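You operate a simulated robot arm through the tools that you are given. There is no shell and no other tool.

Carry out the task below with a simulated robot arm. There is one attempt and no reset: what you move stays moved.

Task
Put things in order on the top of the long steel bench. At the end: the orange cube is on the grey plain steel plate; the grey cap from the top of the long steel bench stands where the dial gauge stood; the dial gauge stands where the wide white tape roll stood; the wide white tape roll stands where the orange cube stood; whatever was shut is shut again. Leave all else as you found it, and nothing knocked over.

The check looks at the end state, three seconds after you hand in, the way a careful person would. Anything else that was tipped, shoved, dropped, spilled or broken makes it a failure. Lids that push on must go on centred and level and be pressed home; caps that screw on are set level and turned clockwise until they are tight.

Robot
A 6-joint arm with a two-finger parallel gripper, fixed in place. Base frame: the origin is at the foot of the arm, x ahead of it, y to its left, z up; the work surface is at about z = 0.86. Units: m, degrees, N and s.
With the tool pointing down near the work surface it reaches from about 0.26 to 0.68 m from the base axis. Its first joint turns from -66.0 to 66.0 degrees. Payload 2.9 kg.
The TCP is the grasp point between the finger pads, 0.03 m short of the fingertips. In the tool frame z runs along the fingers and y along their closing line. The gripper opens to 0.11 m. The fingers are 0.02 m wide and 0.01 m thick; the gripper's body (0.048 by 0.112 m) begins 0.055 m behind the TCP.
Orientation is told as [roll, pitch, yaw] about the base's x, y, z axes, in that order, counted from this pose: with the fingers straight down and closing along the base's y, the tool's x points along the base's -x, its y along +y and its z along -z.

Tools
- The arm moves only by the tool arm_command. Its argument "steps" is text: rows parted by semicolons, each of 6 numbers parted by spaces: the shift along the tool's x, y, z in mm, then the turn, a rotation vector about the tool's x, y, z in degrees. In form: x y z ax ay az; .... A call has 1 to 20 rows; each row shifts and turns the commanded pose from where the row before left it, along the tool's axes as they then stand. "claw" is the closure in counts, from 0 (fully open) to 255 (shut), set as the call begins (left out, the last holds). Rows are played at 5 a second. More than 0.05 m and 8.6 degrees between two rows, or a gripper value outside its range, and nothing of the call is played. Where a pose cannot be reached the arm comes as near as it can. A force on the tool above 40 N (or 10 N above the force at the start of the call, whichever is more), or a blocked arm, ends the call early, and 0.2 s more pass. The fingers move at their own pace (about 0.108 m/s each) and stop on an object; they squeeze with about 36 N. The grip force told is the motor's: it shows also when the fingers shut on nothing. Time passes only in rows, and 0.2 s behind the last, so rows that do not move let the fingers close. The reply holds the time, the measured pose of the TCP, the force on the tool along the base axes, the opening and the grip force, in the units named above and with some noise, with the torque about the TCP (base axes, N m) and any sound that the robot's microphone picked up.
- Cameras (640 x 400 px; columns grow to the right, rows downward): "scene" is fixed at [0.0815, 0.4464, 1.3715]; the picture's right is [-0.65, -0.76, 0.00], its down [-0.53, 0.45, -0.72] and it looks along [0.55, -0.47, -0.69] (base axes); focal length 246 px, centre (320, 200). "wrist" rides on the gripper at [0.072, 0.017, -0.103] in the tool frame; the picture's right is [-0.23, 0.97, 0.00], its down [-0.76, -0.18, -0.62] and it looks along [-0.61, -0.14, 0.78] (tool axes); focal length 222 px, centre (320, 200). There is no depth. A picture from a camera that has moved, and an enlarged one, comes with that camera's place and axes in the base frame and with its lens.
- snapshot(camera): a new picture of that camera. The clock stands still meanwhile.
- inspect(camera, box): a new picture of the part [left, top, right, bottom] of that camera's present view, enlarged. The clock stands still meanwhile.
- sign_off(): hands the job in; it is judged then, once.

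Nothing tells you positions but the pictures and the camera data. Unless the task says otherwise, let go and move clear before handing in.

The tools are called after "Emit:" as name(argument=value, ...) on one line, values as JSON. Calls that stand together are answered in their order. arm_command: Moves the arm, as the interface text tells. Its arguments: {"type":"object","properties":{"steps":{"type":"string"},"claw":{"type":"number"}},"required":["steps"]} The other tools are called the same way: snapshot (camera) takes a picture; inspect (camera, box) takes an enlarged picture of a part of a camera's view; sign_off () hands the job in.

At the start:

```text
t: 0.0
position: [0.4985, -0.0621, 1.1301]
ee_rot: [-0.1, 0.0, 0.0]
wrist_force: [0.1, 0.4, 0.0]
ft_torque: [0.01, 0.01, 0.02]
finger_gap: 0.11
gripper_force: 0.0
```

scene: 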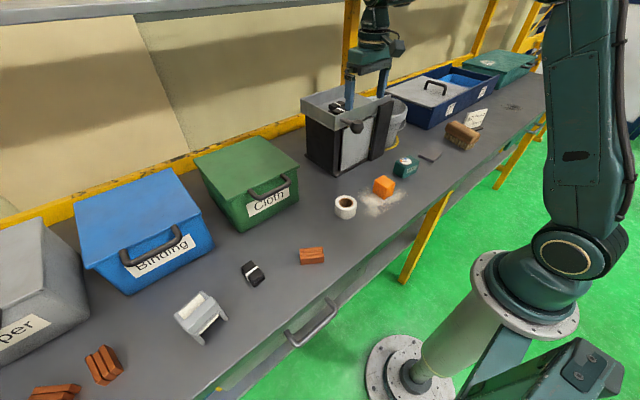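
wrist: 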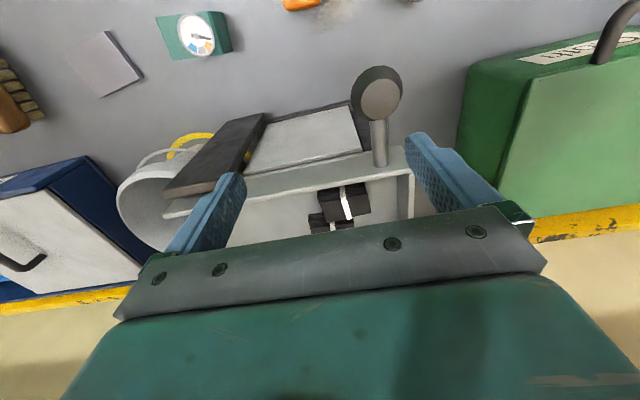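

I see a long steel bench with bins, a tape roll, an orange cube, a green dial gauge and a flat plate; I don't yet see the grey cap clearly. I'll look closer before moving.

Emit:
inspect(camera="scene", box=[300, 80, 500, 220])

Emit:
inspect(camera="scene", box=[140, 220, 380, 370])

Emit:
inspect(camera="scene", box=[380, 40, 560, 160])

Emit:
inspect(camera="wrist", box=[0, 0, 420, 260])

```text
2.86 times, centred on (400, 150) of scene
camera zoom: at [0.0815, 0.4464, 1.3715], right [-0.65, -0.76, 0.0], down [-0.53, 0.45, -0.72], along [0.55, -0.47, -0.69], focal length 702 px, centre (91, 343)
```

zoom: 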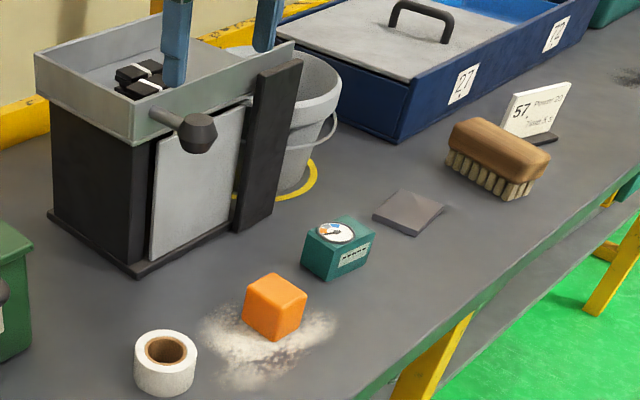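

```text
2.67 times, centred on (260, 295) of scene
camera zoom: at [0.0815, 0.4464, 1.3715], right [-0.65, -0.76, 0.0], down [-0.53, 0.45, -0.72], along [0.55, -0.47, -0.69], focal length 656 px, centre (480, -53)
```

zoom: 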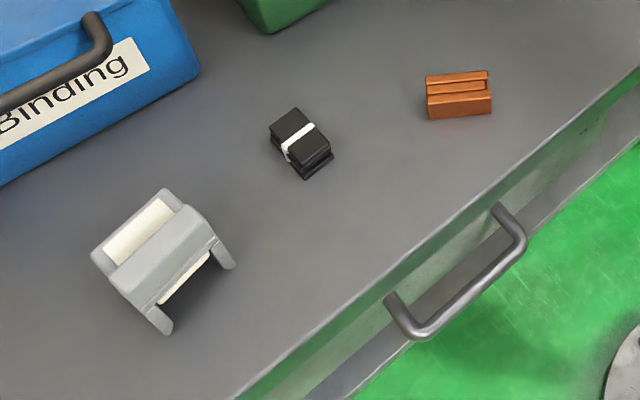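

```text
3.33 times, centred on (470, 100) of scene
camera zoom: at [0.0815, 0.4464, 1.3715], right [-0.65, -0.76, 0.0], down [-0.53, 0.45, -0.72], along [0.55, -0.47, -0.69], focal length 820 px, centre (-180, 533)
```

zoom: 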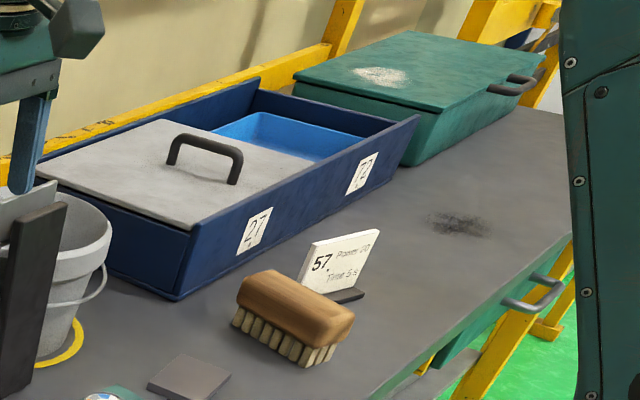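

```text
1.52 times, centred on (210, 130) of wrist
camera zoom: at [0.4274, -0.0468, 1.2335], right [0.23, 0.97, 0.0], down [0.76, -0.18, 0.62], along [0.61, -0.14, -0.78], focal length 338 px, centre (488, 307)
```

zoom: 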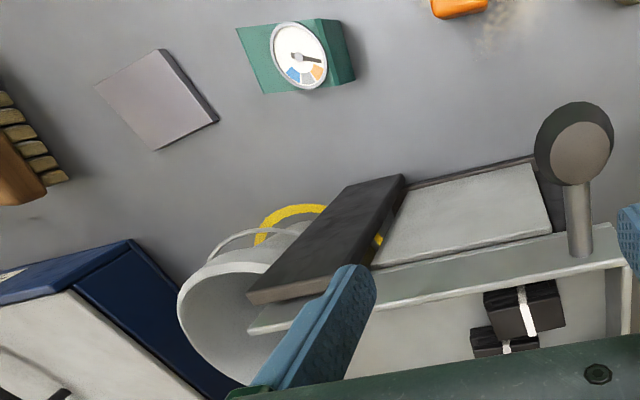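

The bench runs along y; I estimate the cube near (0.39,-0.08), tape near (0.41,0.07), gauge near (0.41,-0.22), plate near (0.41,-0.36). I still have to find the grey cap, so I'll survey from above, going right first.

Emit:
arm_command(steps="17 -40 -10 0 0 0; 17 -40 -10 0 0 0; 17 -40 -10 0 0 0; 17 -40 -10 0 0 0; 17 -40 -10 0 0 0; 17 -40 -10 0 0 0; 17 -40 -10 0 0 0; 17 -40 -10 0 0 0; 0 0 0 0 0 0", claw=0)

Emit:
snapshot(camera="wrist")

Emit:
snapshot(camera="scene")

```text
t: 2.0
position: [0.3669, -0.3822, 1.211]
ee_rot: [0.0, 0.0, 0.0]
wrist_force: [0.1, 0.0, -0.3]
ft_torque: [0.03, -0.01, -0.01]
finger_gap: 0.1099
gripper_force: 0.0
```

```text
taken
camera wrist: at [0.2936, -0.3655, 1.3117], right [0.23, 0.97, 0.0], down [0.76, -0.18, 0.62], along [0.61, -0.14, -0.78], focal length 222 px, centre (320, 200)
```

wrist: 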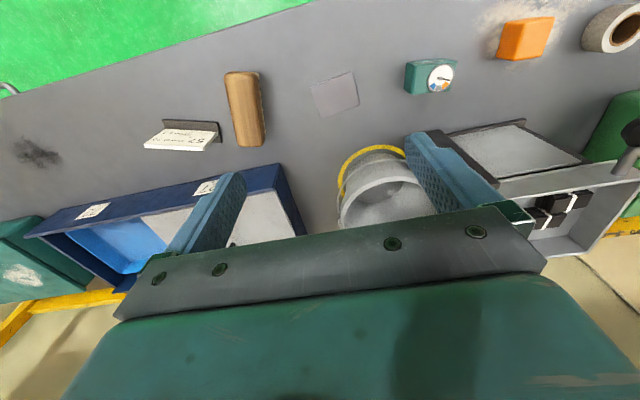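

```text
taken
```

scene: 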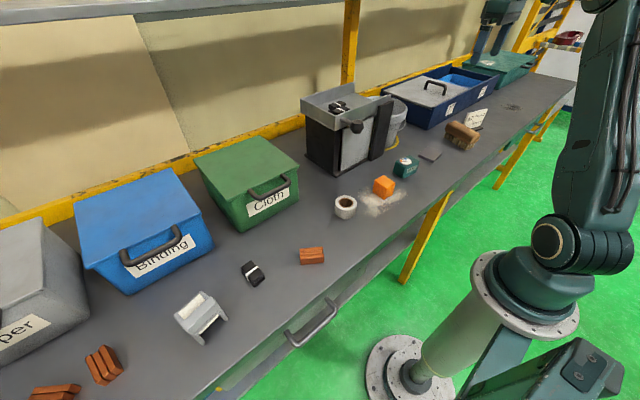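

No cap on this side yet. I'll sweep the camera to the left side of the bench.

Emit:
arm_command(steps="0 48 0 0 0 0; 0 48 0 0 0 0; 0 48 0 0 0 0; 0 48 0 0 0 0; 0 48 0 0 0 0; 0 48 0 0 0 0; 0 48 0 0 0 0; 0 48 0 0 0 0; 0 48 0 0 0 0; 0 48 0 0 0 0; 0 48 0 0 0 0; 0 48 0 0 0 0; 0 48 0 0 0 0; 0 48 0 0 0 0; 0 48 0 0 0 0; 0 0 0 0 0 0")

Emit:
snapshot(camera="wrist")

Emit:
snapshot(camera="scene")

```text
t: 5.4
position: [0.3664, 0.3334, 1.212]
ee_rot: [-0.1, 0.0, -0.1]
wrist_force: [0.3, 1.2, -0.1]
ft_torque: [0.0, 0.02, 0.03]
finger_gap: 0.1098
gripper_force: 0.1
```

```text
taken
camera wrist: at [0.2936, 0.3504, 1.3135], right [0.23, 0.97, 0.0], down [0.76, -0.18, 0.62], along [0.61, -0.14, -0.78], focal length 222 px, centre (320, 200)
```

wrist: 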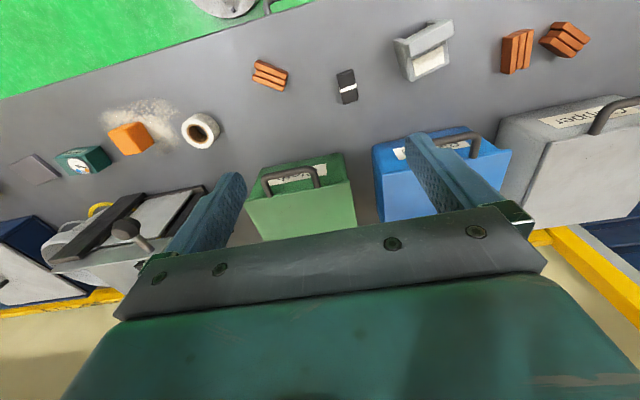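

```text
taken
```

scene: 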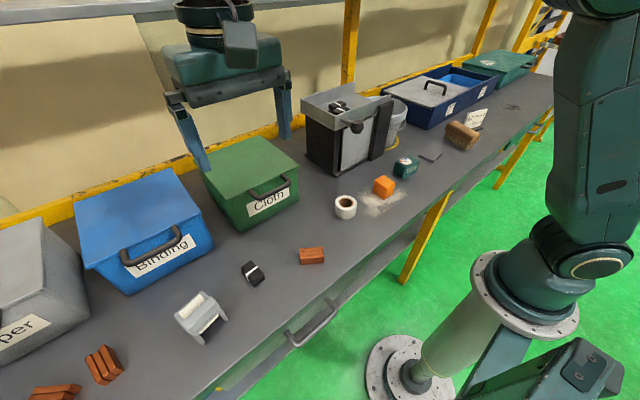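

I'll enlarge the grey object and the rest of the left side.

Emit:
inspect(camera="wrist", box=[320, 0, 620, 190])

Emit:
inspect(camera="wrist", box=[0, 60, 320, 260])

Emit:
inspect(camera="scene", box=[0, 280, 240, 400])

```text
2.11 times, centred on (470, 95) of wrist
camera zoom: at [0.2936, 0.3504, 1.3135], right [0.23, 0.97, 0.0], down [0.76, -0.18, 0.62], along [0.61, -0.14, -0.78], focal length 468 px, centre (4, 421)
```

zoom: 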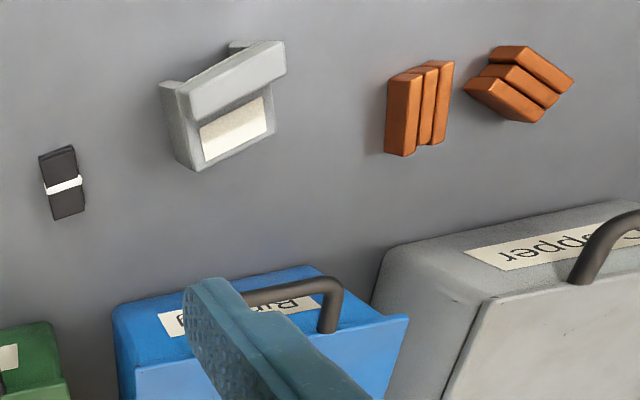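

```text
2.00 times, centred on (160, 160) of wrist
camera zoom: at [0.2936, 0.3504, 1.3135], right [0.23, 0.97, 0.0], down [0.76, -0.18, 0.62], along [0.61, -0.14, -0.78], focal length 444 px, centre (640, 280)
```

zoom: 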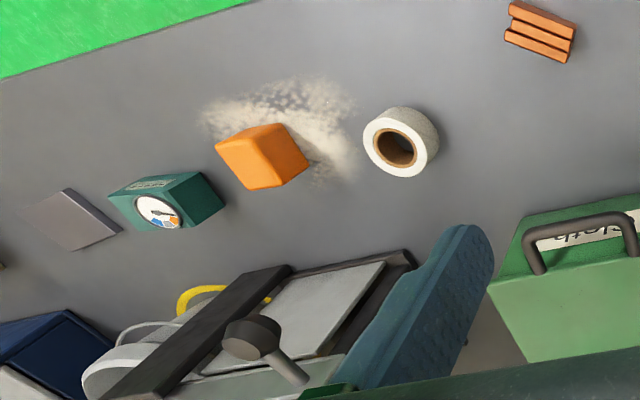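

```text
2.67 times, centred on (120, 340) of scene
camera zoom: at [0.0815, 0.4464, 1.3715], right [-0.65, -0.76, 0.0], down [-0.53, 0.45, -0.72], along [0.55, -0.47, -0.69], focal length 656 px, centre (853, -173)
```

zoom: 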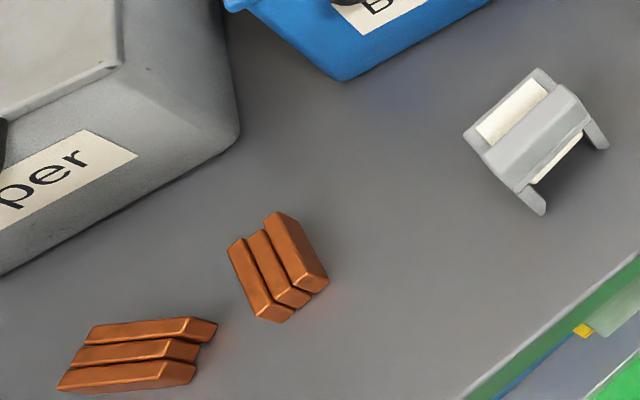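

The cap is not yet in view; the grey bracket-like thing at left doesn't obviously read as a cap. I'll look behind the machine and bins by tilting the camera further forward.

Emit:
arm_command(steps="0 -40 -10 0 0 0; 0 -48 -10 0 0 0; 0 -48 -10 0 0 0; 0 -48 -10 0 0 0; 0 -48 0 0 0 0; 0 -48 0 0 0 0; -30 -20 0 0 0 0; -30 0 0 0 0 0; 0 0 0 0 0 0")

Emit:
snapshot(camera="wrist")

```text
t: 7.4
position: [0.4261, 0.0367, 1.2504]
ee_rot: [0.0, 0.0, 0.0]
wrist_force: [-0.7, -0.3, 0.0]
ft_torque: [0.0, 0.0, 0.01]
finger_gap: 0.1102
gripper_force: 0.0
```

```text
taken
camera wrist: at [0.3538, 0.0534, 1.3527], right [0.23, 0.97, 0.0], down [0.76, -0.18, 0.62], along [0.61, -0.14, -0.78], focal length 222 px, centre (320, 200)
```

wrist: 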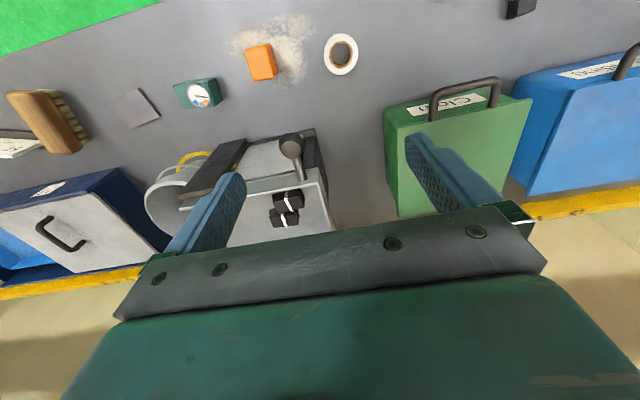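

Tilting forward to see the back of the bench.

Emit:
arm_command(steps="0 0 -10 0 -8 0; 0 0 -10 0 -8 0; 0 0 -10 0 -8 0; 0 0 -10 0 -8 0; 0 0 0 0 0 0")

Emit:
snapshot(camera="wrist")

```text
t: 8.6
position: [0.4157, 0.0382, 1.2893]
ee_rot: [0.0, -32.2, -0.1]
wrist_force: [0.1, 0.2, 0.0]
ft_torque: [0.04, 0.02, 0.0]
finger_gap: 0.1102
gripper_force: 0.1
```

```text
taken
camera wrist: at [0.2989, 0.0536, 1.3376], right [0.19, 0.97, 0.12], down [0.31, -0.18, 0.93], along [0.93, -0.14, -0.34], focal length 222 px, centre (320, 200)
```

wrist: 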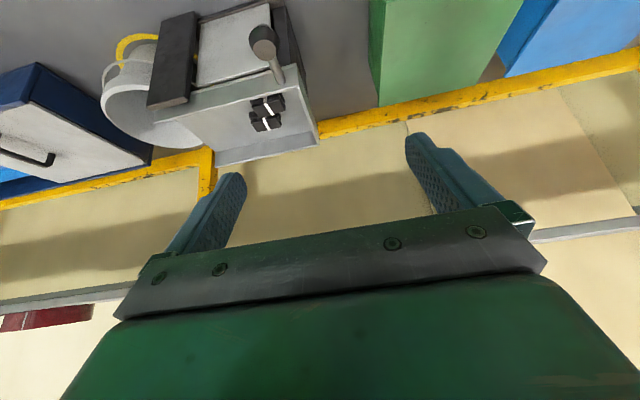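

Emit:
inspect(camera="wrist", box=[80, 0, 340, 180])

Emit:
inspect(camera="scene", box=[290, 70, 450, 190])

Emit:
inspect(camera="scene", box=[440, 90, 500, 140])

```text
2.22 times, centred on (210, 90) of wrist
camera zoom: at [0.2989, 0.0536, 1.3376], right [0.19, 0.97, 0.12], down [0.31, -0.18, 0.93], along [0.93, -0.14, -0.34], focal length 494 px, centre (564, 444)
```

zoom: 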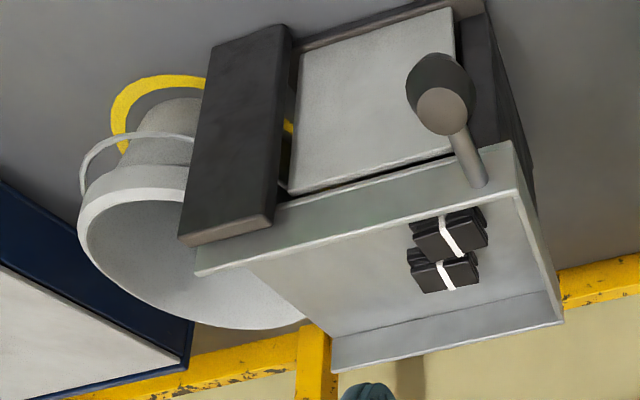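

```text
3.33 times, centred on (370, 130) of scene
camera zoom: at [0.0815, 0.4464, 1.3715], right [-0.65, -0.76, 0.0], down [-0.53, 0.45, -0.72], along [0.55, -0.47, -0.69], focal length 820 px, centre (153, 433)
```

zoom: 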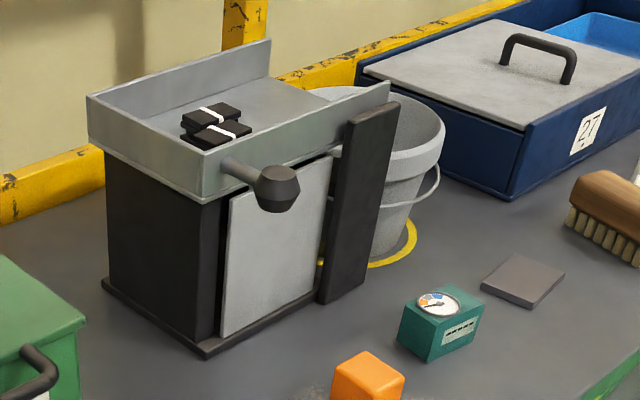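

```text
8.00 times, centred on (470, 115) of scene
camera zoom: at [0.0815, 0.4464, 1.3715], right [-0.65, -0.76, 0.0], down [-0.53, 0.45, -0.72], along [0.55, -0.47, -0.69], focal length 1967 px, centre (-880, 880)
```

zoom: 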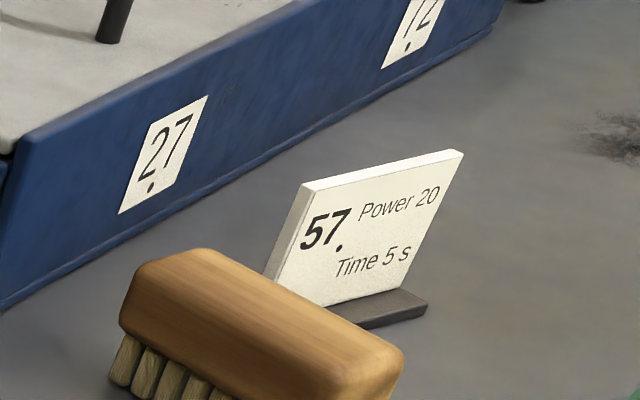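

Still no cap; I'll look at the grey object at the left from close up.

Emit:
arm_command(steps="0 0 10 0 8 0; 0 0 10 0 8 0; 0 0 10 0 8 0; 0 0 10 0 8 0; 20 45 0 0 0 0; 20 45 0 0 0 0; 20 45 0 0 0 0; 20 45 0 0 0 0; 20 45 10 0 0 0; 20 45 10 0 0 0; 20 45 10 0 0 0; 0 45 10 0 0 0; 0 45 10 0 0 0; 0 20 10 0 0 0; 0 0 0 0 0 0")

Emit:
snapshot(camera="wrist")

```text
refused: row 9 steps farther than a row can; nothing moved
```

```text
taken
camera wrist: at [0.2989, 0.0536, 1.3376], right [0.19, 0.97, 0.12], down [0.31, -0.18, 0.93], along [0.93, -0.14, -0.34], focal length 222 px, centre (320, 200)
```

wrist: 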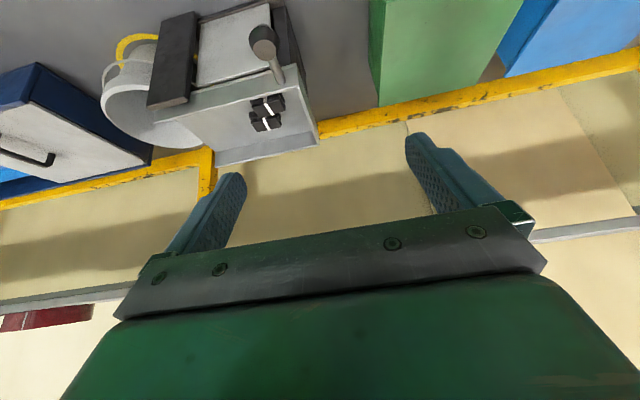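

The step was too large; I'll use smaller steps.

Emit:
arm_command(steps="0 0 10 0 8 0; 0 0 10 0 8 0; 0 0 10 0 8 0; 0 0 10 0 8 0; 20 43 0 0 0 0; 20 43 0 0 0 0; 20 43 0 0 0 0; 20 43 0 0 0 0; 20 43 10 0 0 0; 20 43 10 0 0 0; 20 43 10 0 0 0; 0 43 10 0 0 0; 0 43 10 0 0 0; 0 40 10 0 0 0; 0 0 0 0 0 0")

Emit:
snapshot(camera="wrist")

```text
t: 11.8
position: [0.2877, 0.4668, 1.1921]
ee_rot: [0.0, -0.1, 0.0]
wrist_force: [0.3, -0.8, -0.1]
ft_torque: [-0.05, -0.02, 0.0]
finger_gap: 0.1096
gripper_force: 0.0
```

```text
taken
camera wrist: at [0.2158, 0.4825, 1.2949], right [0.23, 0.97, 0.0], down [0.76, -0.18, 0.62], along [0.61, -0.14, -0.78], focal length 222 px, centre (320, 200)
```

wrist: 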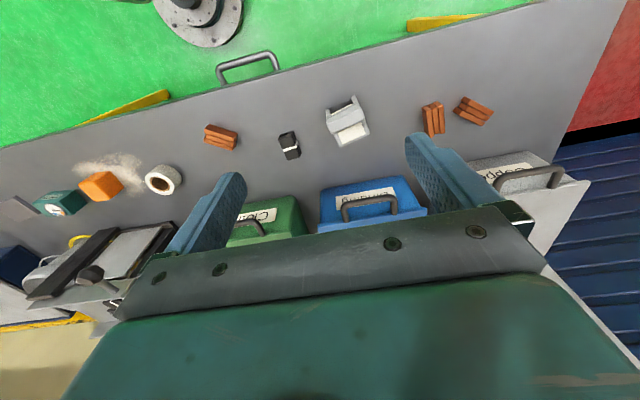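

Emit:
inspect(camera="wrist", box=[270, 80, 430, 180])

Emit:
inspect(camera="wrist", box=[0, 80, 320, 280])

Emit:
inspect(camera="wrist", box=[400, 60, 640, 210])

```text
4.00 times, centred on (350, 130) of wrist
camera zoom: at [0.2158, 0.4825, 1.2949], right [0.23, 0.97, 0.0], down [0.76, -0.18, 0.62], along [0.61, -0.14, -0.78], focal length 888 px, centre (200, 480)
```

zoom: 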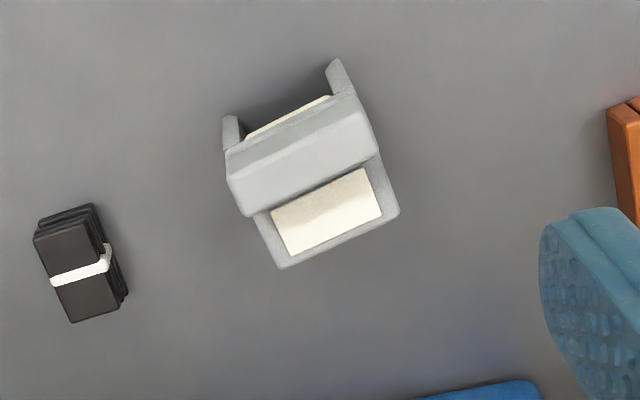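

```text
2.00 times, centred on (160, 180) of wrist
camera zoom: at [0.2158, 0.4825, 1.2949], right [0.23, 0.97, 0.0], down [0.76, -0.18, 0.62], along [0.61, -0.14, -0.78], focal length 444 px, centre (640, 240)
```

zoom: 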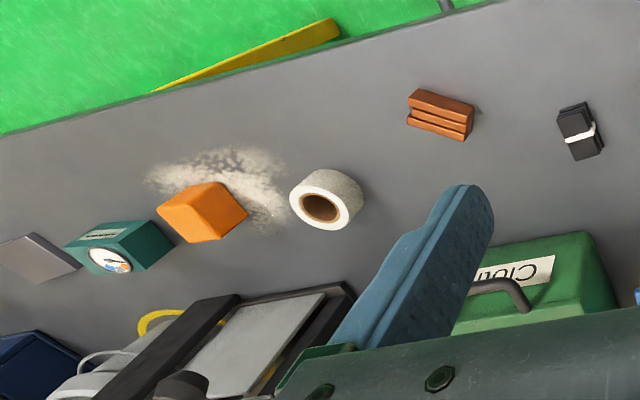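

```text
2.67 times, centred on (520, 135) of wrist
camera zoom: at [0.2158, 0.4825, 1.2949], right [0.23, 0.97, 0.0], down [0.76, -0.18, 0.62], along [0.61, -0.14, -0.78], focal length 592 px, centre (-213, 373)
```

zoom: 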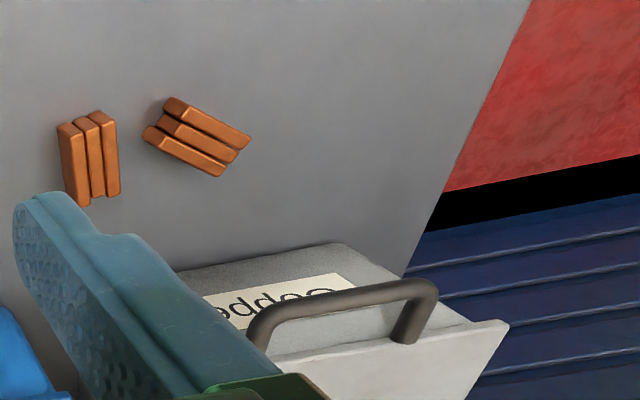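

The grey thing is a small stand, not a cap. I'll turn the camera sideways to see behind and between the bins and the machine.

Emit:
arm_command(steps="-30 -20 -10 0 0 8; -20 -20 -10 0 0 8; -20 -20 -10 0 0 8; -20 -20 -10 0 0 8; -20 -20 -10 0 0 8; -20 -20 -10 0 0 8; -20 -20 0 0 0 8; -20 -20 0 0 0 8; -20 -20 0 0 0 8; -20 -20 0 0 0 8; -20 -20 0 0 0 8; 0 0 0 0 0 2; 0 0 0 0 0 0")

Emit:
snapshot(camera="wrist")

```text
t: 14.6
position: [0.324, 0.1838, 1.2524]
ee_rot: [0.0, 0.1, -90.0]
wrist_force: [0.4, 1.0, 0.7]
ft_torque: [0.01, -0.01, -0.02]
finger_gap: 0.1099
gripper_force: 0.1
```

```text
taken
camera wrist: at [0.3404, 0.2552, 1.3541], right [0.97, -0.23, 0.0], down [-0.18, -0.76, 0.62], along [-0.14, -0.61, -0.78], focal length 222 px, centre (320, 200)
```

wrist: 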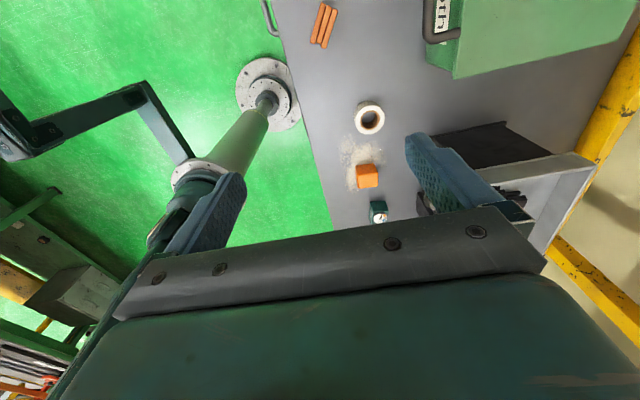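

Now the tool's x points along base +y and its y along base +x. I move further over the bench to see the back.

Emit:
arm_command(steps="20 40 0 0 0 0; 20 40 0 0 0 0; 20 40 0 0 0 0; 20 40 0 0 0 0; 20 40 0 0 0 0; 16 30 0 0 0 0; 0 0 0 0 0 0")

Emit:
snapshot(camera="wrist")

Emit:
inspect(camera="wrist", box=[200, 0, 640, 240])

```text
t: 16.2
position: [0.5017, 0.2686, 1.2335]
ee_rot: [0.0, 0.1, -90.1]
wrist_force: [-0.5, 0.0, -0.1]
ft_torque: [0.0, 0.01, 0.01]
finger_gap: 0.1099
gripper_force: 0.0
out of reach, approached as far as the arm can: row 5, 6
```

```text
taken
camera wrist: at [0.518, 0.3403, 1.3348], right [0.97, -0.23, 0.0], down [-0.18, -0.76, 0.62], along [-0.14, -0.61, -0.78], focal length 222 px, centre (320, 200)
```

wrist: 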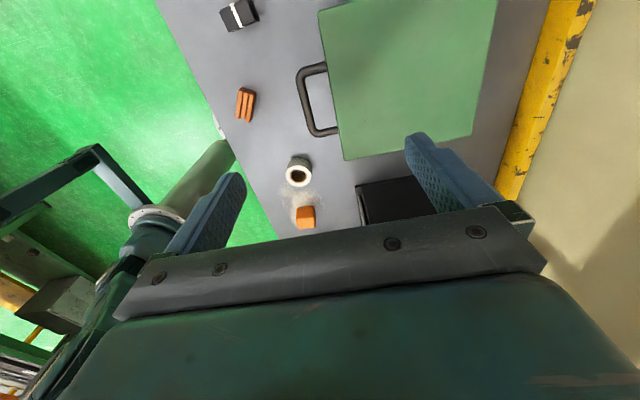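

```text
1.45 times, centred on (420, 120) of wrist
camera zoom: at [0.518, 0.3403, 1.3348], right [0.97, -0.23, 0.0], down [-0.18, -0.76, 0.62], along [-0.14, -0.61, -0.78], focal length 323 px, centre (174, 316)
```

zoom: 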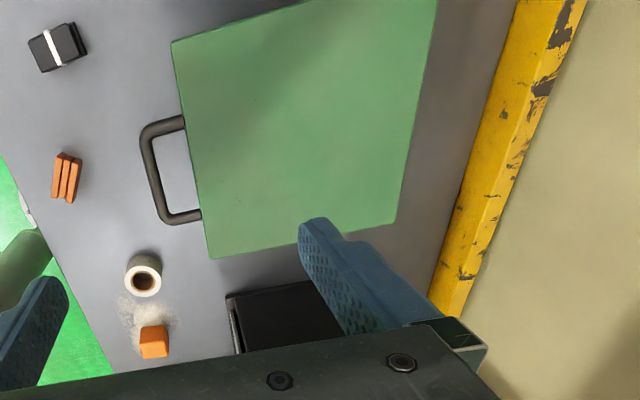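

Nothing behind the green bin that I can see. Next I turn back and look into the bucket, around the machine's right side and the trays.

Emit:
arm_command(steps="-20 -10 0 0 0 -8; -20 0 0 0 0 -8; -20 0 0 0 0 -8; -20 0 0 0 0 -8; -20 0 0 0 0 -8; -20 0 0 0 0 -8; -20 0 0 0 0 -8; -20 0 0 0 0 -8; -20 0 0 0 0 -8; 0 0 0 0 0 -8; 0 0 0 0 0 -8; 0 0 0 0 0 -2; 0 0 0 0 0 0")

```text
t: 19.0
position: [0.5619, 0.125, 1.2224]
ee_rot: [0.1, -0.1, 0.1]
wrist_force: [0.0, -0.3, -0.2]
ft_torque: [-0.01, -0.02, 0.01]
finger_gap: 0.1099
gripper_force: 0.1
out of reach, approached as far as the arm can: row 8, 9
```

Emit:
arm_command(steps="12 -45 -3 0 0 0; 12 -45 -3 0 0 0; 12 -45 -3 0 0 0; 12 -45 -3 0 0 0; 12 -45 -3 0 0 0; 12 -45 -3 0 0 0; 12 -45 -3 0 0 0; 12 -45 -3 0 0 0; 12 -45 -3 0 0 0; 6 -45 -3 0 0 0; 0 0 0 0 0 0")

Emit:
snapshot(camera="wrist")

Emit:
inspect(camera="wrist", box=[0, 0, 440, 240])

```text
t: 21.4
position: [0.4482, -0.3213, 1.2523]
ee_rot: [0.1, 0.0, 0.0]
wrist_force: [-0.2, -0.2, -0.9]
ft_torque: [-0.02, 0.01, 0.0]
finger_gap: 0.1101
gripper_force: 0.1
```

```text
taken
camera wrist: at [0.3751, -0.3061, 1.3542], right [0.23, 0.97, 0.0], down [0.76, -0.18, 0.62], along [0.61, -0.14, -0.78], focal length 222 px, centre (320, 200)
```

wrist: 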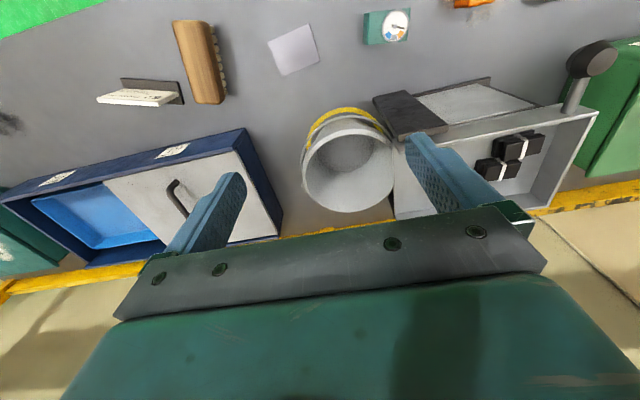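

```text
1.45 times, centred on (220, 120) of wrist
camera zoom: at [0.3751, -0.3061, 1.3542], right [0.23, 0.97, 0.0], down [0.76, -0.18, 0.62], along [0.61, -0.14, -0.78], focal length 323 px, centre (466, 316)
```

zoom: 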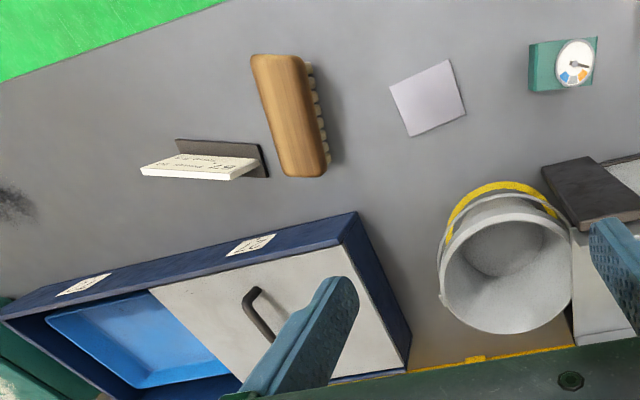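

The bucket is empty and no cap shows on the open surface, so it may be hidden. I'll look at the machine from the front at a lower angle.

Emit:
arm_command(steps="30 35 0 0 0 0; 30 35 0 0 0 0; 30 35 0 0 0 0; 30 35 0 0 0 0; 25 35 0 0 0 0; 0 40 0 0 0 0; 0 40 0 0 0 0; 0 40 0 0 0 0; 0 0 20 0 -8 0; 0 0 20 0 -8 0; 0 0 20 0 -8 0; 0 0 20 0 -8 0; 0 0 30 0 0 0; 0 0 30 0 0 0; 0 0 0 0 0 0")

Emit:
snapshot(camera="wrist")

Emit:
inspect(camera="wrist", box=[120, 0, 480, 200])

```text
t: 24.6
position: [0.3535, -0.0316, 1.1225]
ee_rot: [0.0, -32.1, 0.0]
wrist_force: [0.3, 0.3, 0.5]
ft_torque: [-0.05, -0.03, 0.03]
finger_gap: 0.11
gripper_force: 0.1
```

```text
taken
camera wrist: at [0.2382, -0.0155, 1.1712], right [0.19, 0.97, 0.12], down [0.32, -0.18, 0.93], along [0.93, -0.14, -0.34], focal length 222 px, centre (320, 200)
```

wrist: 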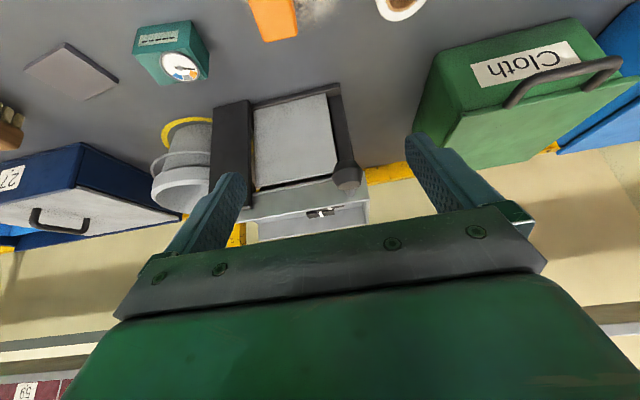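

```text
1.78 times, centred on (300, 100) of wrist
camera zoom: at [0.2382, -0.0155, 1.1712], right [0.19, 0.97, 0.12], down [0.32, -0.18, 0.93], along [0.93, -0.14, -0.34], focal length 395 px, centre (356, 378)
```

zoom: 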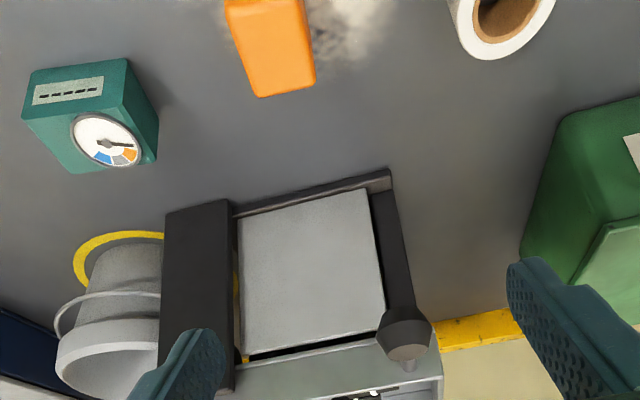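

Emit:
inspect(camera="scene", box=[330, 100, 420, 185])

Emit:
inspect(camera="wrist", box=[200, 70, 400, 195])

Emit:
inspect(camera="scene", box=[160, 280, 240, 350])

```text
4.71 times, centred on (375, 142) of scene
camera zoom: at [0.0815, 0.4464, 1.3715], right [-0.65, -0.76, 0.0], down [-0.53, 0.45, -0.72], along [0.55, -0.47, -0.69], focal length 1157 px, centre (61, 471)
```

zoom: 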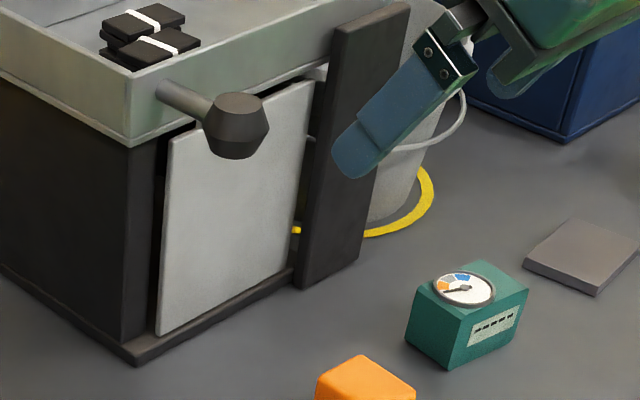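

```text
3.20 times, centred on (300, 132) of wrist
camera zoom: at [0.2382, -0.0155, 1.1712], right [0.19, 0.97, 0.12], down [0.32, -0.18, 0.93], along [0.93, -0.14, -0.34], focal length 711 px, centre (384, 416)
```

zoom: 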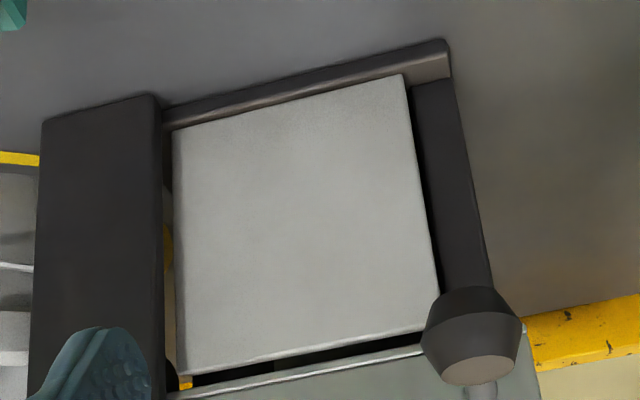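

```text
5.71 times, centred on (200, 315) of scene
camera zoom: at [0.0815, 0.4464, 1.3715], right [-0.65, -0.76, 0.0], down [-0.53, 0.45, -0.72], along [0.55, -0.47, -0.69], focal length 1405 px, centre (1006, -457)
```

zoom: 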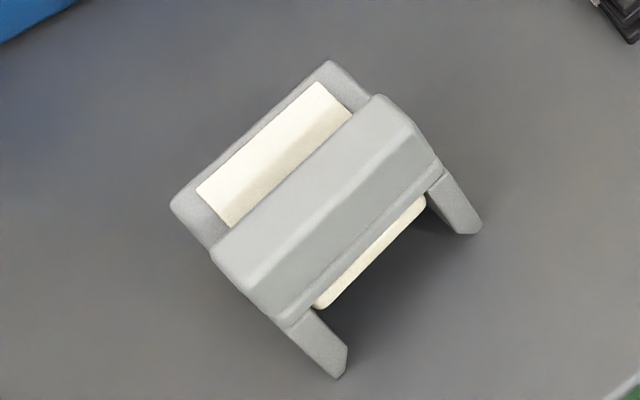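

There's a gap between the machine's panel and its right post, so I'll look into the machine from its right side.

Emit:
arm_command(steps="0 0 -25 0 8 0; 0 0 -25 0 8 0; 0 0 -25 0 8 0; 0 0 -10 0 8 0; 0 -48 0 0 0 0; 0 -48 0 0 0 0; 0 -48 0 0 0 0; 0 -48 0 0 0 0; 0 -48 0 0 0 0; 0 -48 0 0 0 0; 0 -48 0 0 0 0; 0 0 0 0 0 0")

Emit:
arm_command(steps="0 0 0 0 0 -8; 0 0 0 0 0 -8; 0 0 0 0 0 -8; 0 0 0 0 0 -8; 0 0 0 0 0 -8; 0 0 0 0 0 -8; 0 0 0 0 0 -8; 0 0 0 0 0 -8; 0 0 0 0 -8 0; 0 0 0 0 -8 0; 0 0 0 0 0 0")

Emit:
snapshot(camera="wrist")

Emit:
inspect(camera="wrist", box=[160, 20, 480, 220])

```text
t: 27.2
position: [0.3201, -0.369, 1.2029]
ee_rot: [0.0, 0.0, 0.1]
wrist_force: [0.0, -0.9, 0.2]
ft_torque: [0.01, -0.02, 0.01]
finger_gap: 0.1099
gripper_force: 0.0
```

```text
t: 29.6
position: [0.3191, -0.3663, 1.2037]
ee_rot: [-0.2, -16.1, 64.1]
wrist_force: [0.3, -0.3, -0.6]
ft_torque: [-0.02, -0.03, -0.01]
finger_gap: 0.11
gripper_force: 0.0
out of reach, approached as far as the arm can: row 9
```

```text
taken
camera wrist: at [0.2616, -0.4487, 1.281], right [-0.78, 0.62, 0.06], down [0.4, 0.43, 0.81], along [0.48, 0.66, -0.58], focal length 222 px, centre (320, 200)
```

wrist: 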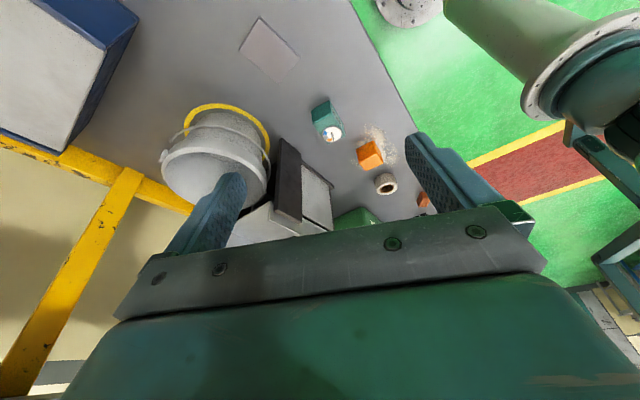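

```text
2.00 times, centred on (320, 120) of wrist
camera zoom: at [0.2616, -0.4487, 1.281], right [-0.78, 0.62, 0.06], down [0.4, 0.43, 0.81], along [0.48, 0.66, -0.58], focal length 444 px, centre (320, 360)
```

zoom: 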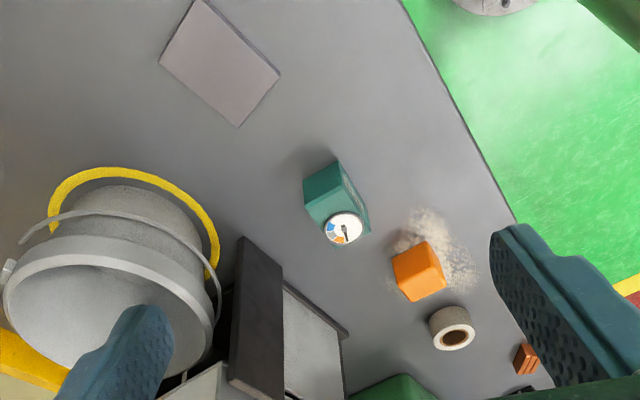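

Emit:
arm_command(steps="-12 -30 -5 0 0 0; -12 -30 -5 0 0 0; -12 -30 -5 0 0 0; -12 -30 -5 0 0 0; 0 0 0 0 0 0")

Emit:
snapshot(camera="wrist")

Emit:
inspect(camera="wrist", box=[160, 20, 480, 220])

```text
t: 30.8
position: [0.4241, -0.358, 1.2066]
ee_rot: [0.0, -15.9, 64.0]
wrist_force: [0.2, -0.2, -0.3]
ft_torque: [-0.02, 0.0, -0.01]
finger_gap: 0.1098
gripper_force: 0.1
out of reach, approached as far as the arm can: row 3, 4
```

```text
taken
camera wrist: at [0.3652, -0.4392, 1.2843], right [-0.78, 0.62, 0.06], down [0.41, 0.43, 0.81], along [0.48, 0.65, -0.59], focal length 222 px, centre (320, 200)
```

wrist: 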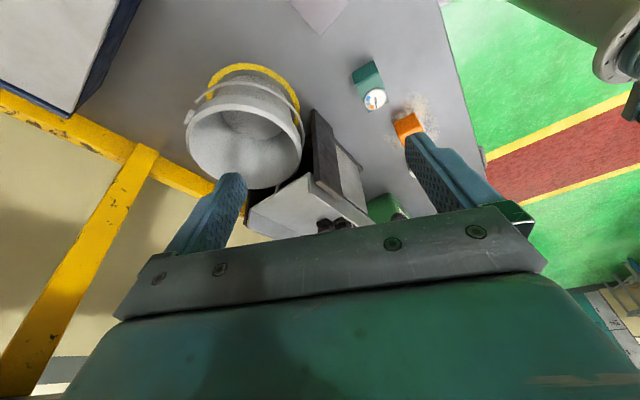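

```text
2.00 times, centred on (320, 120) of wrist
camera zoom: at [0.3652, -0.4392, 1.2843], right [-0.78, 0.62, 0.06], down [0.41, 0.43, 0.81], along [0.48, 0.65, -0.59], focal length 444 px, centre (320, 360)
```

zoom: 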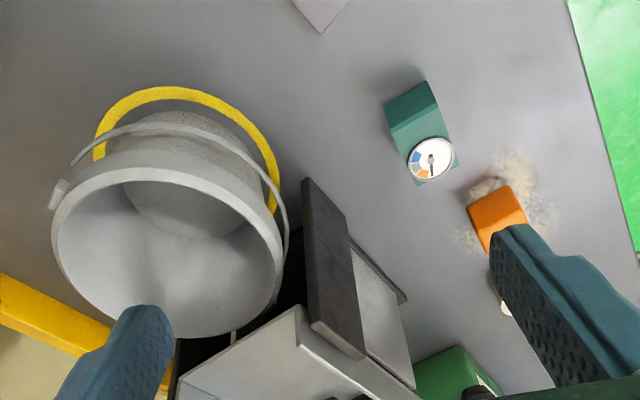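

I check the gaps between the bins and the left end of the bench in the scene view.

Emit:
inspect(camera="scene", box=[0, 130, 320, 330])

Emit:
inspect(camera="scene", box=[440, 20, 640, 160])

Emit:
inspect(camera="scene", box=[200, 260, 480, 400])

```text
2.00 times, centred on (160, 230) of scene
camera zoom: at [0.0815, 0.4464, 1.3715], right [-0.65, -0.76, 0.0], down [-0.53, 0.45, -0.72], along [0.55, -0.47, -0.69], focal length 492 px, centre (640, 140)
```

zoom: 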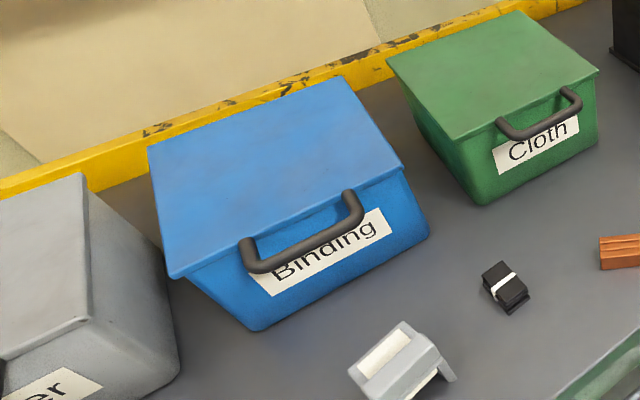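

```text
2.86 times, centred on (540, 90) of scene
camera zoom: at [0.0815, 0.4464, 1.3715], right [-0.65, -0.76, 0.0], down [-0.53, 0.45, -0.72], along [0.55, -0.47, -0.69], focal length 702 px, centre (-309, 514)
```

zoom: 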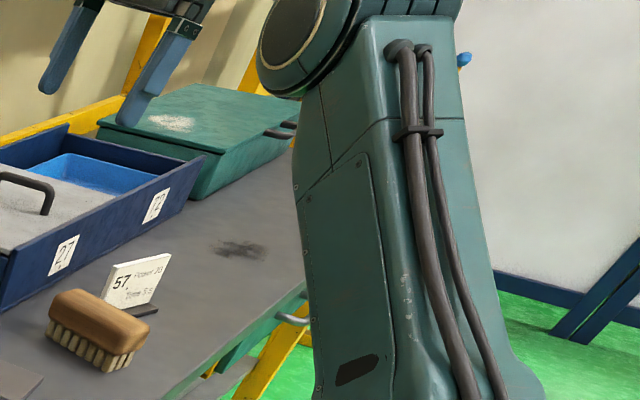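

```text
2.29 times, centred on (340, 330) of scene
camera zoom: at [0.0815, 0.4464, 1.3715], right [-0.65, -0.76, 0.0], down [-0.53, 0.45, -0.72], along [0.55, -0.47, -0.69], focal length 562 px, centre (274, -97)
```

zoom: 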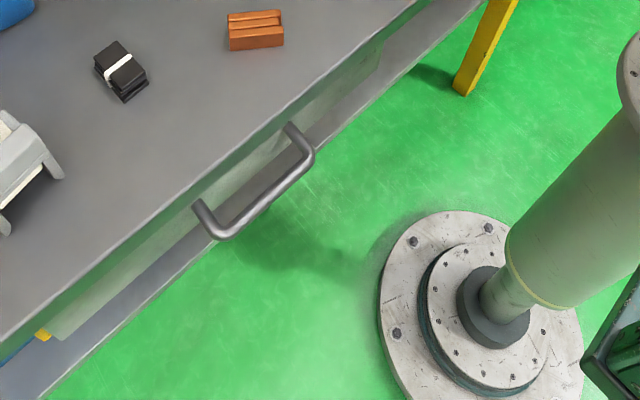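

The cap is still unseen, so it may be inside something with a lid, a door or a drawer. I'll return to the plain orientation and study the green bin and the machine closely.

Emit:
arm_command(steps="0 0 0 0 8 0; 0 0 0 0 8 0; 0 0 0 0 0 8; 0 0 0 0 0 8; 0 0 0 0 0 8; 0 0 0 0 0 8; 0 0 0 0 0 8; 0 0 0 0 0 8; 0 0 0 0 0 8; 0 0 0 0 0 8; 0 0 0 0 0 0")

Emit:
arm_command(steps="15 45 0 0 0 0; 15 45 0 0 0 0; 15 45 0 0 0 0; 15 45 0 0 0 0; 15 45 0 0 0 0; 15 45 0 0 0 0; 15 45 0 0 0 0; 15 45 0 0 0 0; 0 45 0 0 0 0; 0 45 0 0 0 0; 0 45 0 0 0 0; 0 45 0 0 0 0; 0 0 20 0 -8 0; 0 0 20 0 -8 0; 0 0 20 0 -8 0; 0 0 0 0 0 0")

Emit:
snapshot(camera="wrist")

Emit:
inspect(camera="wrist", box=[240, 0, 500, 160])

```text
t: 33.2
position: [0.422, -0.3579, 1.2068]
ee_rot: [0.0, 0.0, -0.1]
wrist_force: [0.6, -0.1, 0.1]
ft_torque: [0.02, -0.03, 0.0]
finger_gap: 0.11
gripper_force: 0.1
```

```text
t: 36.6
position: [0.3105, 0.1833, 1.1479]
ee_rot: [0.1, -24.1, -0.1]
wrist_force: [-0.5, -0.7, 0.3]
ft_torque: [-0.02, -0.04, -0.04]
finger_gap: 0.1097
gripper_force: 0.0
```

```text
taken
camera wrist: at [0.2018, 0.1982, 1.2115], right [0.21, 0.97, 0.09], down [0.44, -0.18, 0.88], along [0.87, -0.14, -0.47], focal length 222 px, centre (320, 200)
```

wrist: 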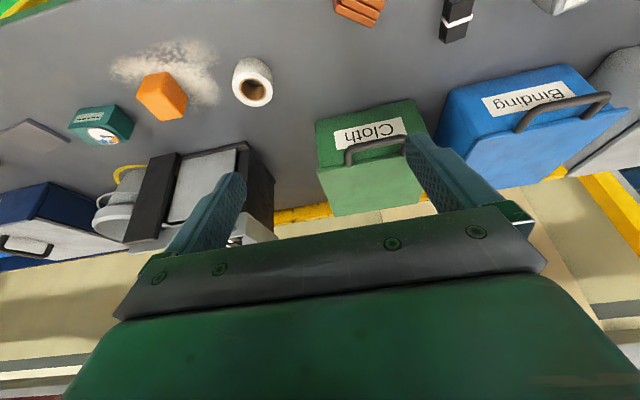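

```text
2.46 times, centred on (370, 80) of wrist
camera zoom: at [0.2018, 0.1982, 1.2115], right [0.21, 0.97, 0.09], down [0.44, -0.18, 0.88], along [0.87, -0.14, -0.47], focal length 547 px, centre (197, 495)
```

zoom: 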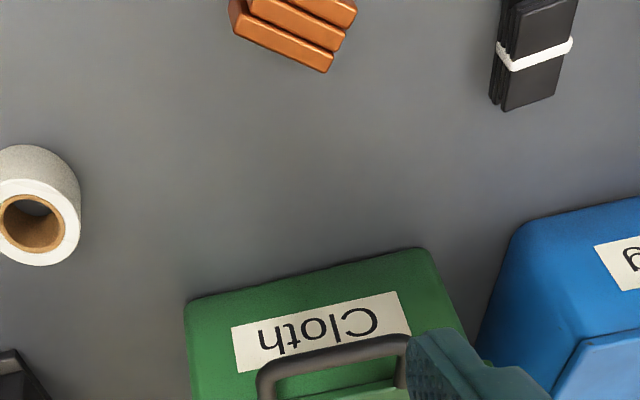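

Emit:
inspect(camera="wrist", box=[290, 90, 450, 210])

Emit:
inspect(camera="wrist", box=[420, 50, 640, 200])

Emit:
inspect(camera="wrist", box=[90, 120, 290, 250])

```text
3.33 times, centred on (370, 150) of wrist
camera zoom: at [0.2018, 0.1982, 1.2115], right [0.21, 0.97, 0.09], down [0.44, -0.18, 0.88], along [0.87, -0.14, -0.47], focal length 740 px, centre (153, 367)
```

zoom: 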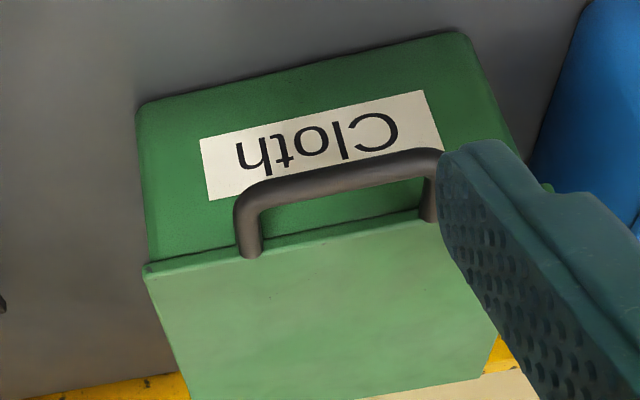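

```text
2.67 times, centred on (530, 125) of wrist
camera zoom: at [0.2018, 0.1982, 1.2115], right [0.21, 0.97, 0.09], down [0.44, -0.18, 0.88], along [0.87, -0.14, -0.47], focal length 592 px, centre (-240, 400)
```

zoom: 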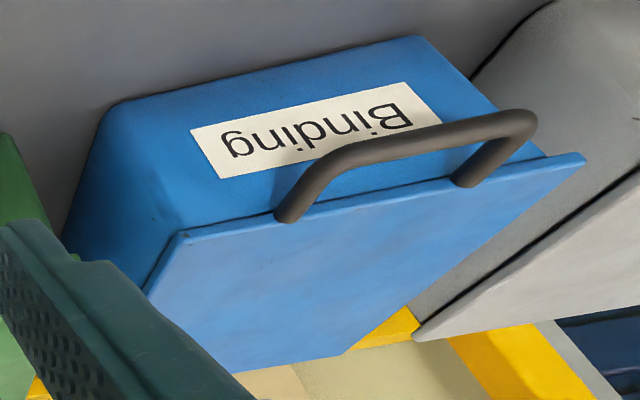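

```text
3.08 times, centred on (190, 185) of wrist
camera zoom: at [0.2018, 0.1982, 1.2115], right [0.21, 0.97, 0.09], down [0.44, -0.18, 0.88], along [0.87, -0.14, -0.47], focal length 684 px, centre (720, 246)
```

zoom: 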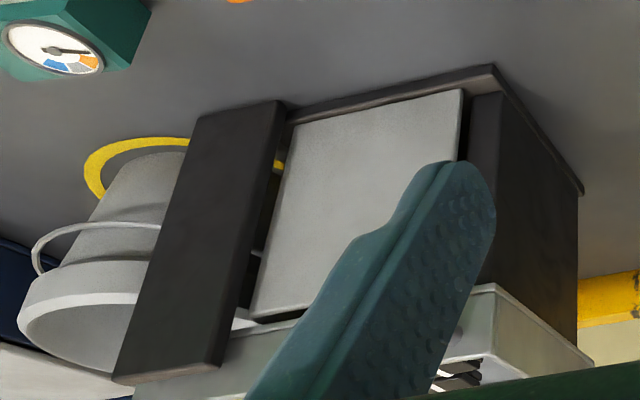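

The bin lids look hinged, with handles on their front edges. Before opening anything I check the gap between the green and blue bins.

Emit:
inspect(camera="scene", box=[170, 140, 270, 250])

Emit:
arm_command(steps="0 40 -20 0 8 0; 0 40 -20 0 8 0; 0 40 -20 0 8 0; -30 30 0 0 0 0; -30 20 0 0 0 0; 0 0 0 0 0 0")

Emit:
snapshot(camera="wrist")

```text
3.64 times, centred on (220, 195) of scene
camera zoom: at [0.0815, 0.4464, 1.3715], right [-0.65, -0.76, 0.0], down [-0.53, 0.45, -0.72], along [0.55, -0.47, -0.69], focal length 894 px, centre (684, 218)
```

zoom: 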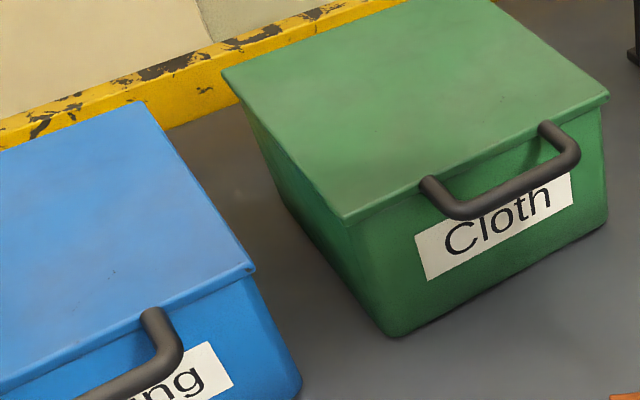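

```text
t: 38.0
position: [0.3531, 0.3561, 1.2065]
ee_rot: [0.0, 0.1, -0.1]
wrist_force: [0.1, -0.4, 0.1]
ft_torque: [0.0, -0.02, -0.02]
finger_gap: 0.1099
gripper_force: 0.0
```

```text
taken
camera wrist: at [0.2802, 0.3715, 1.3088], right [0.23, 0.97, 0.0], down [0.76, -0.18, 0.62], along [0.61, -0.14, -0.78], focal length 222 px, centre (320, 200)
```

wrist: 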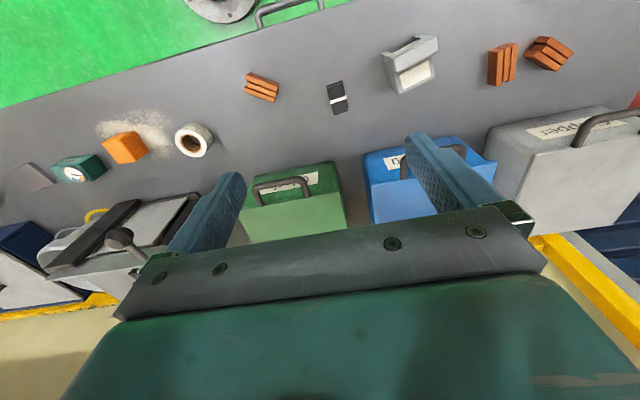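

Emit:
arm_command(steps="0 0 0 0 -8 0; 0 0 0 0 -8 0; 0 0 0 0 0 0")

Emit:
inspect(camera="wrist", box=[220, 0, 480, 210])

```text
t: 38.8
position: [0.3549, 0.3608, 1.2058]
ee_rot: [1.3, -11.5, -0.2]
wrist_force: [-0.4, 0.5, -0.4]
ft_torque: [0.03, 0.02, -0.01]
finger_gap: 0.1098
gripper_force: 0.0
out of reach, approached as far as the arm can: row 1
```

```text
1.90 times, centred on (350, 105) of wrist
camera zoom: at [0.264, 0.3752, 1.2912], right [0.22, 0.97, 0.07], down [0.62, -0.19, 0.76], along [0.75, -0.13, -0.65], focal length 423 px, centre (263, 381)
```

zoom: 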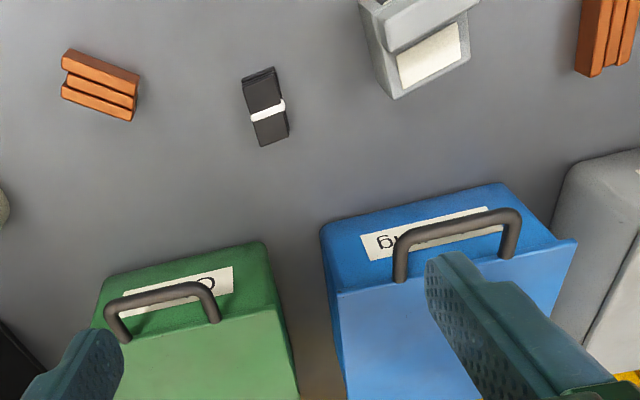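

All the open places are clear, so I think the cap is in something shut. I'll try the green "Cloth" bin's lid first: its handle bar is near (0.50, 0.19 to 0.29, 0.965). I level the tool and look at the handle close up.

Emit:
arm_command(steps="0 0 0 0 8 0; 0 0 0 0 8 0; 0 0 0 0 0 0")

```text
t: 39.6
position: [0.3555, 0.3618, 1.2049]
ee_rot: [1.4, 4.7, 0.2]
wrist_force: [0.5, -0.2, 0.3]
ft_torque: [0.02, 0.01, -0.02]
finger_gap: 0.11
gripper_force: 0.1
```

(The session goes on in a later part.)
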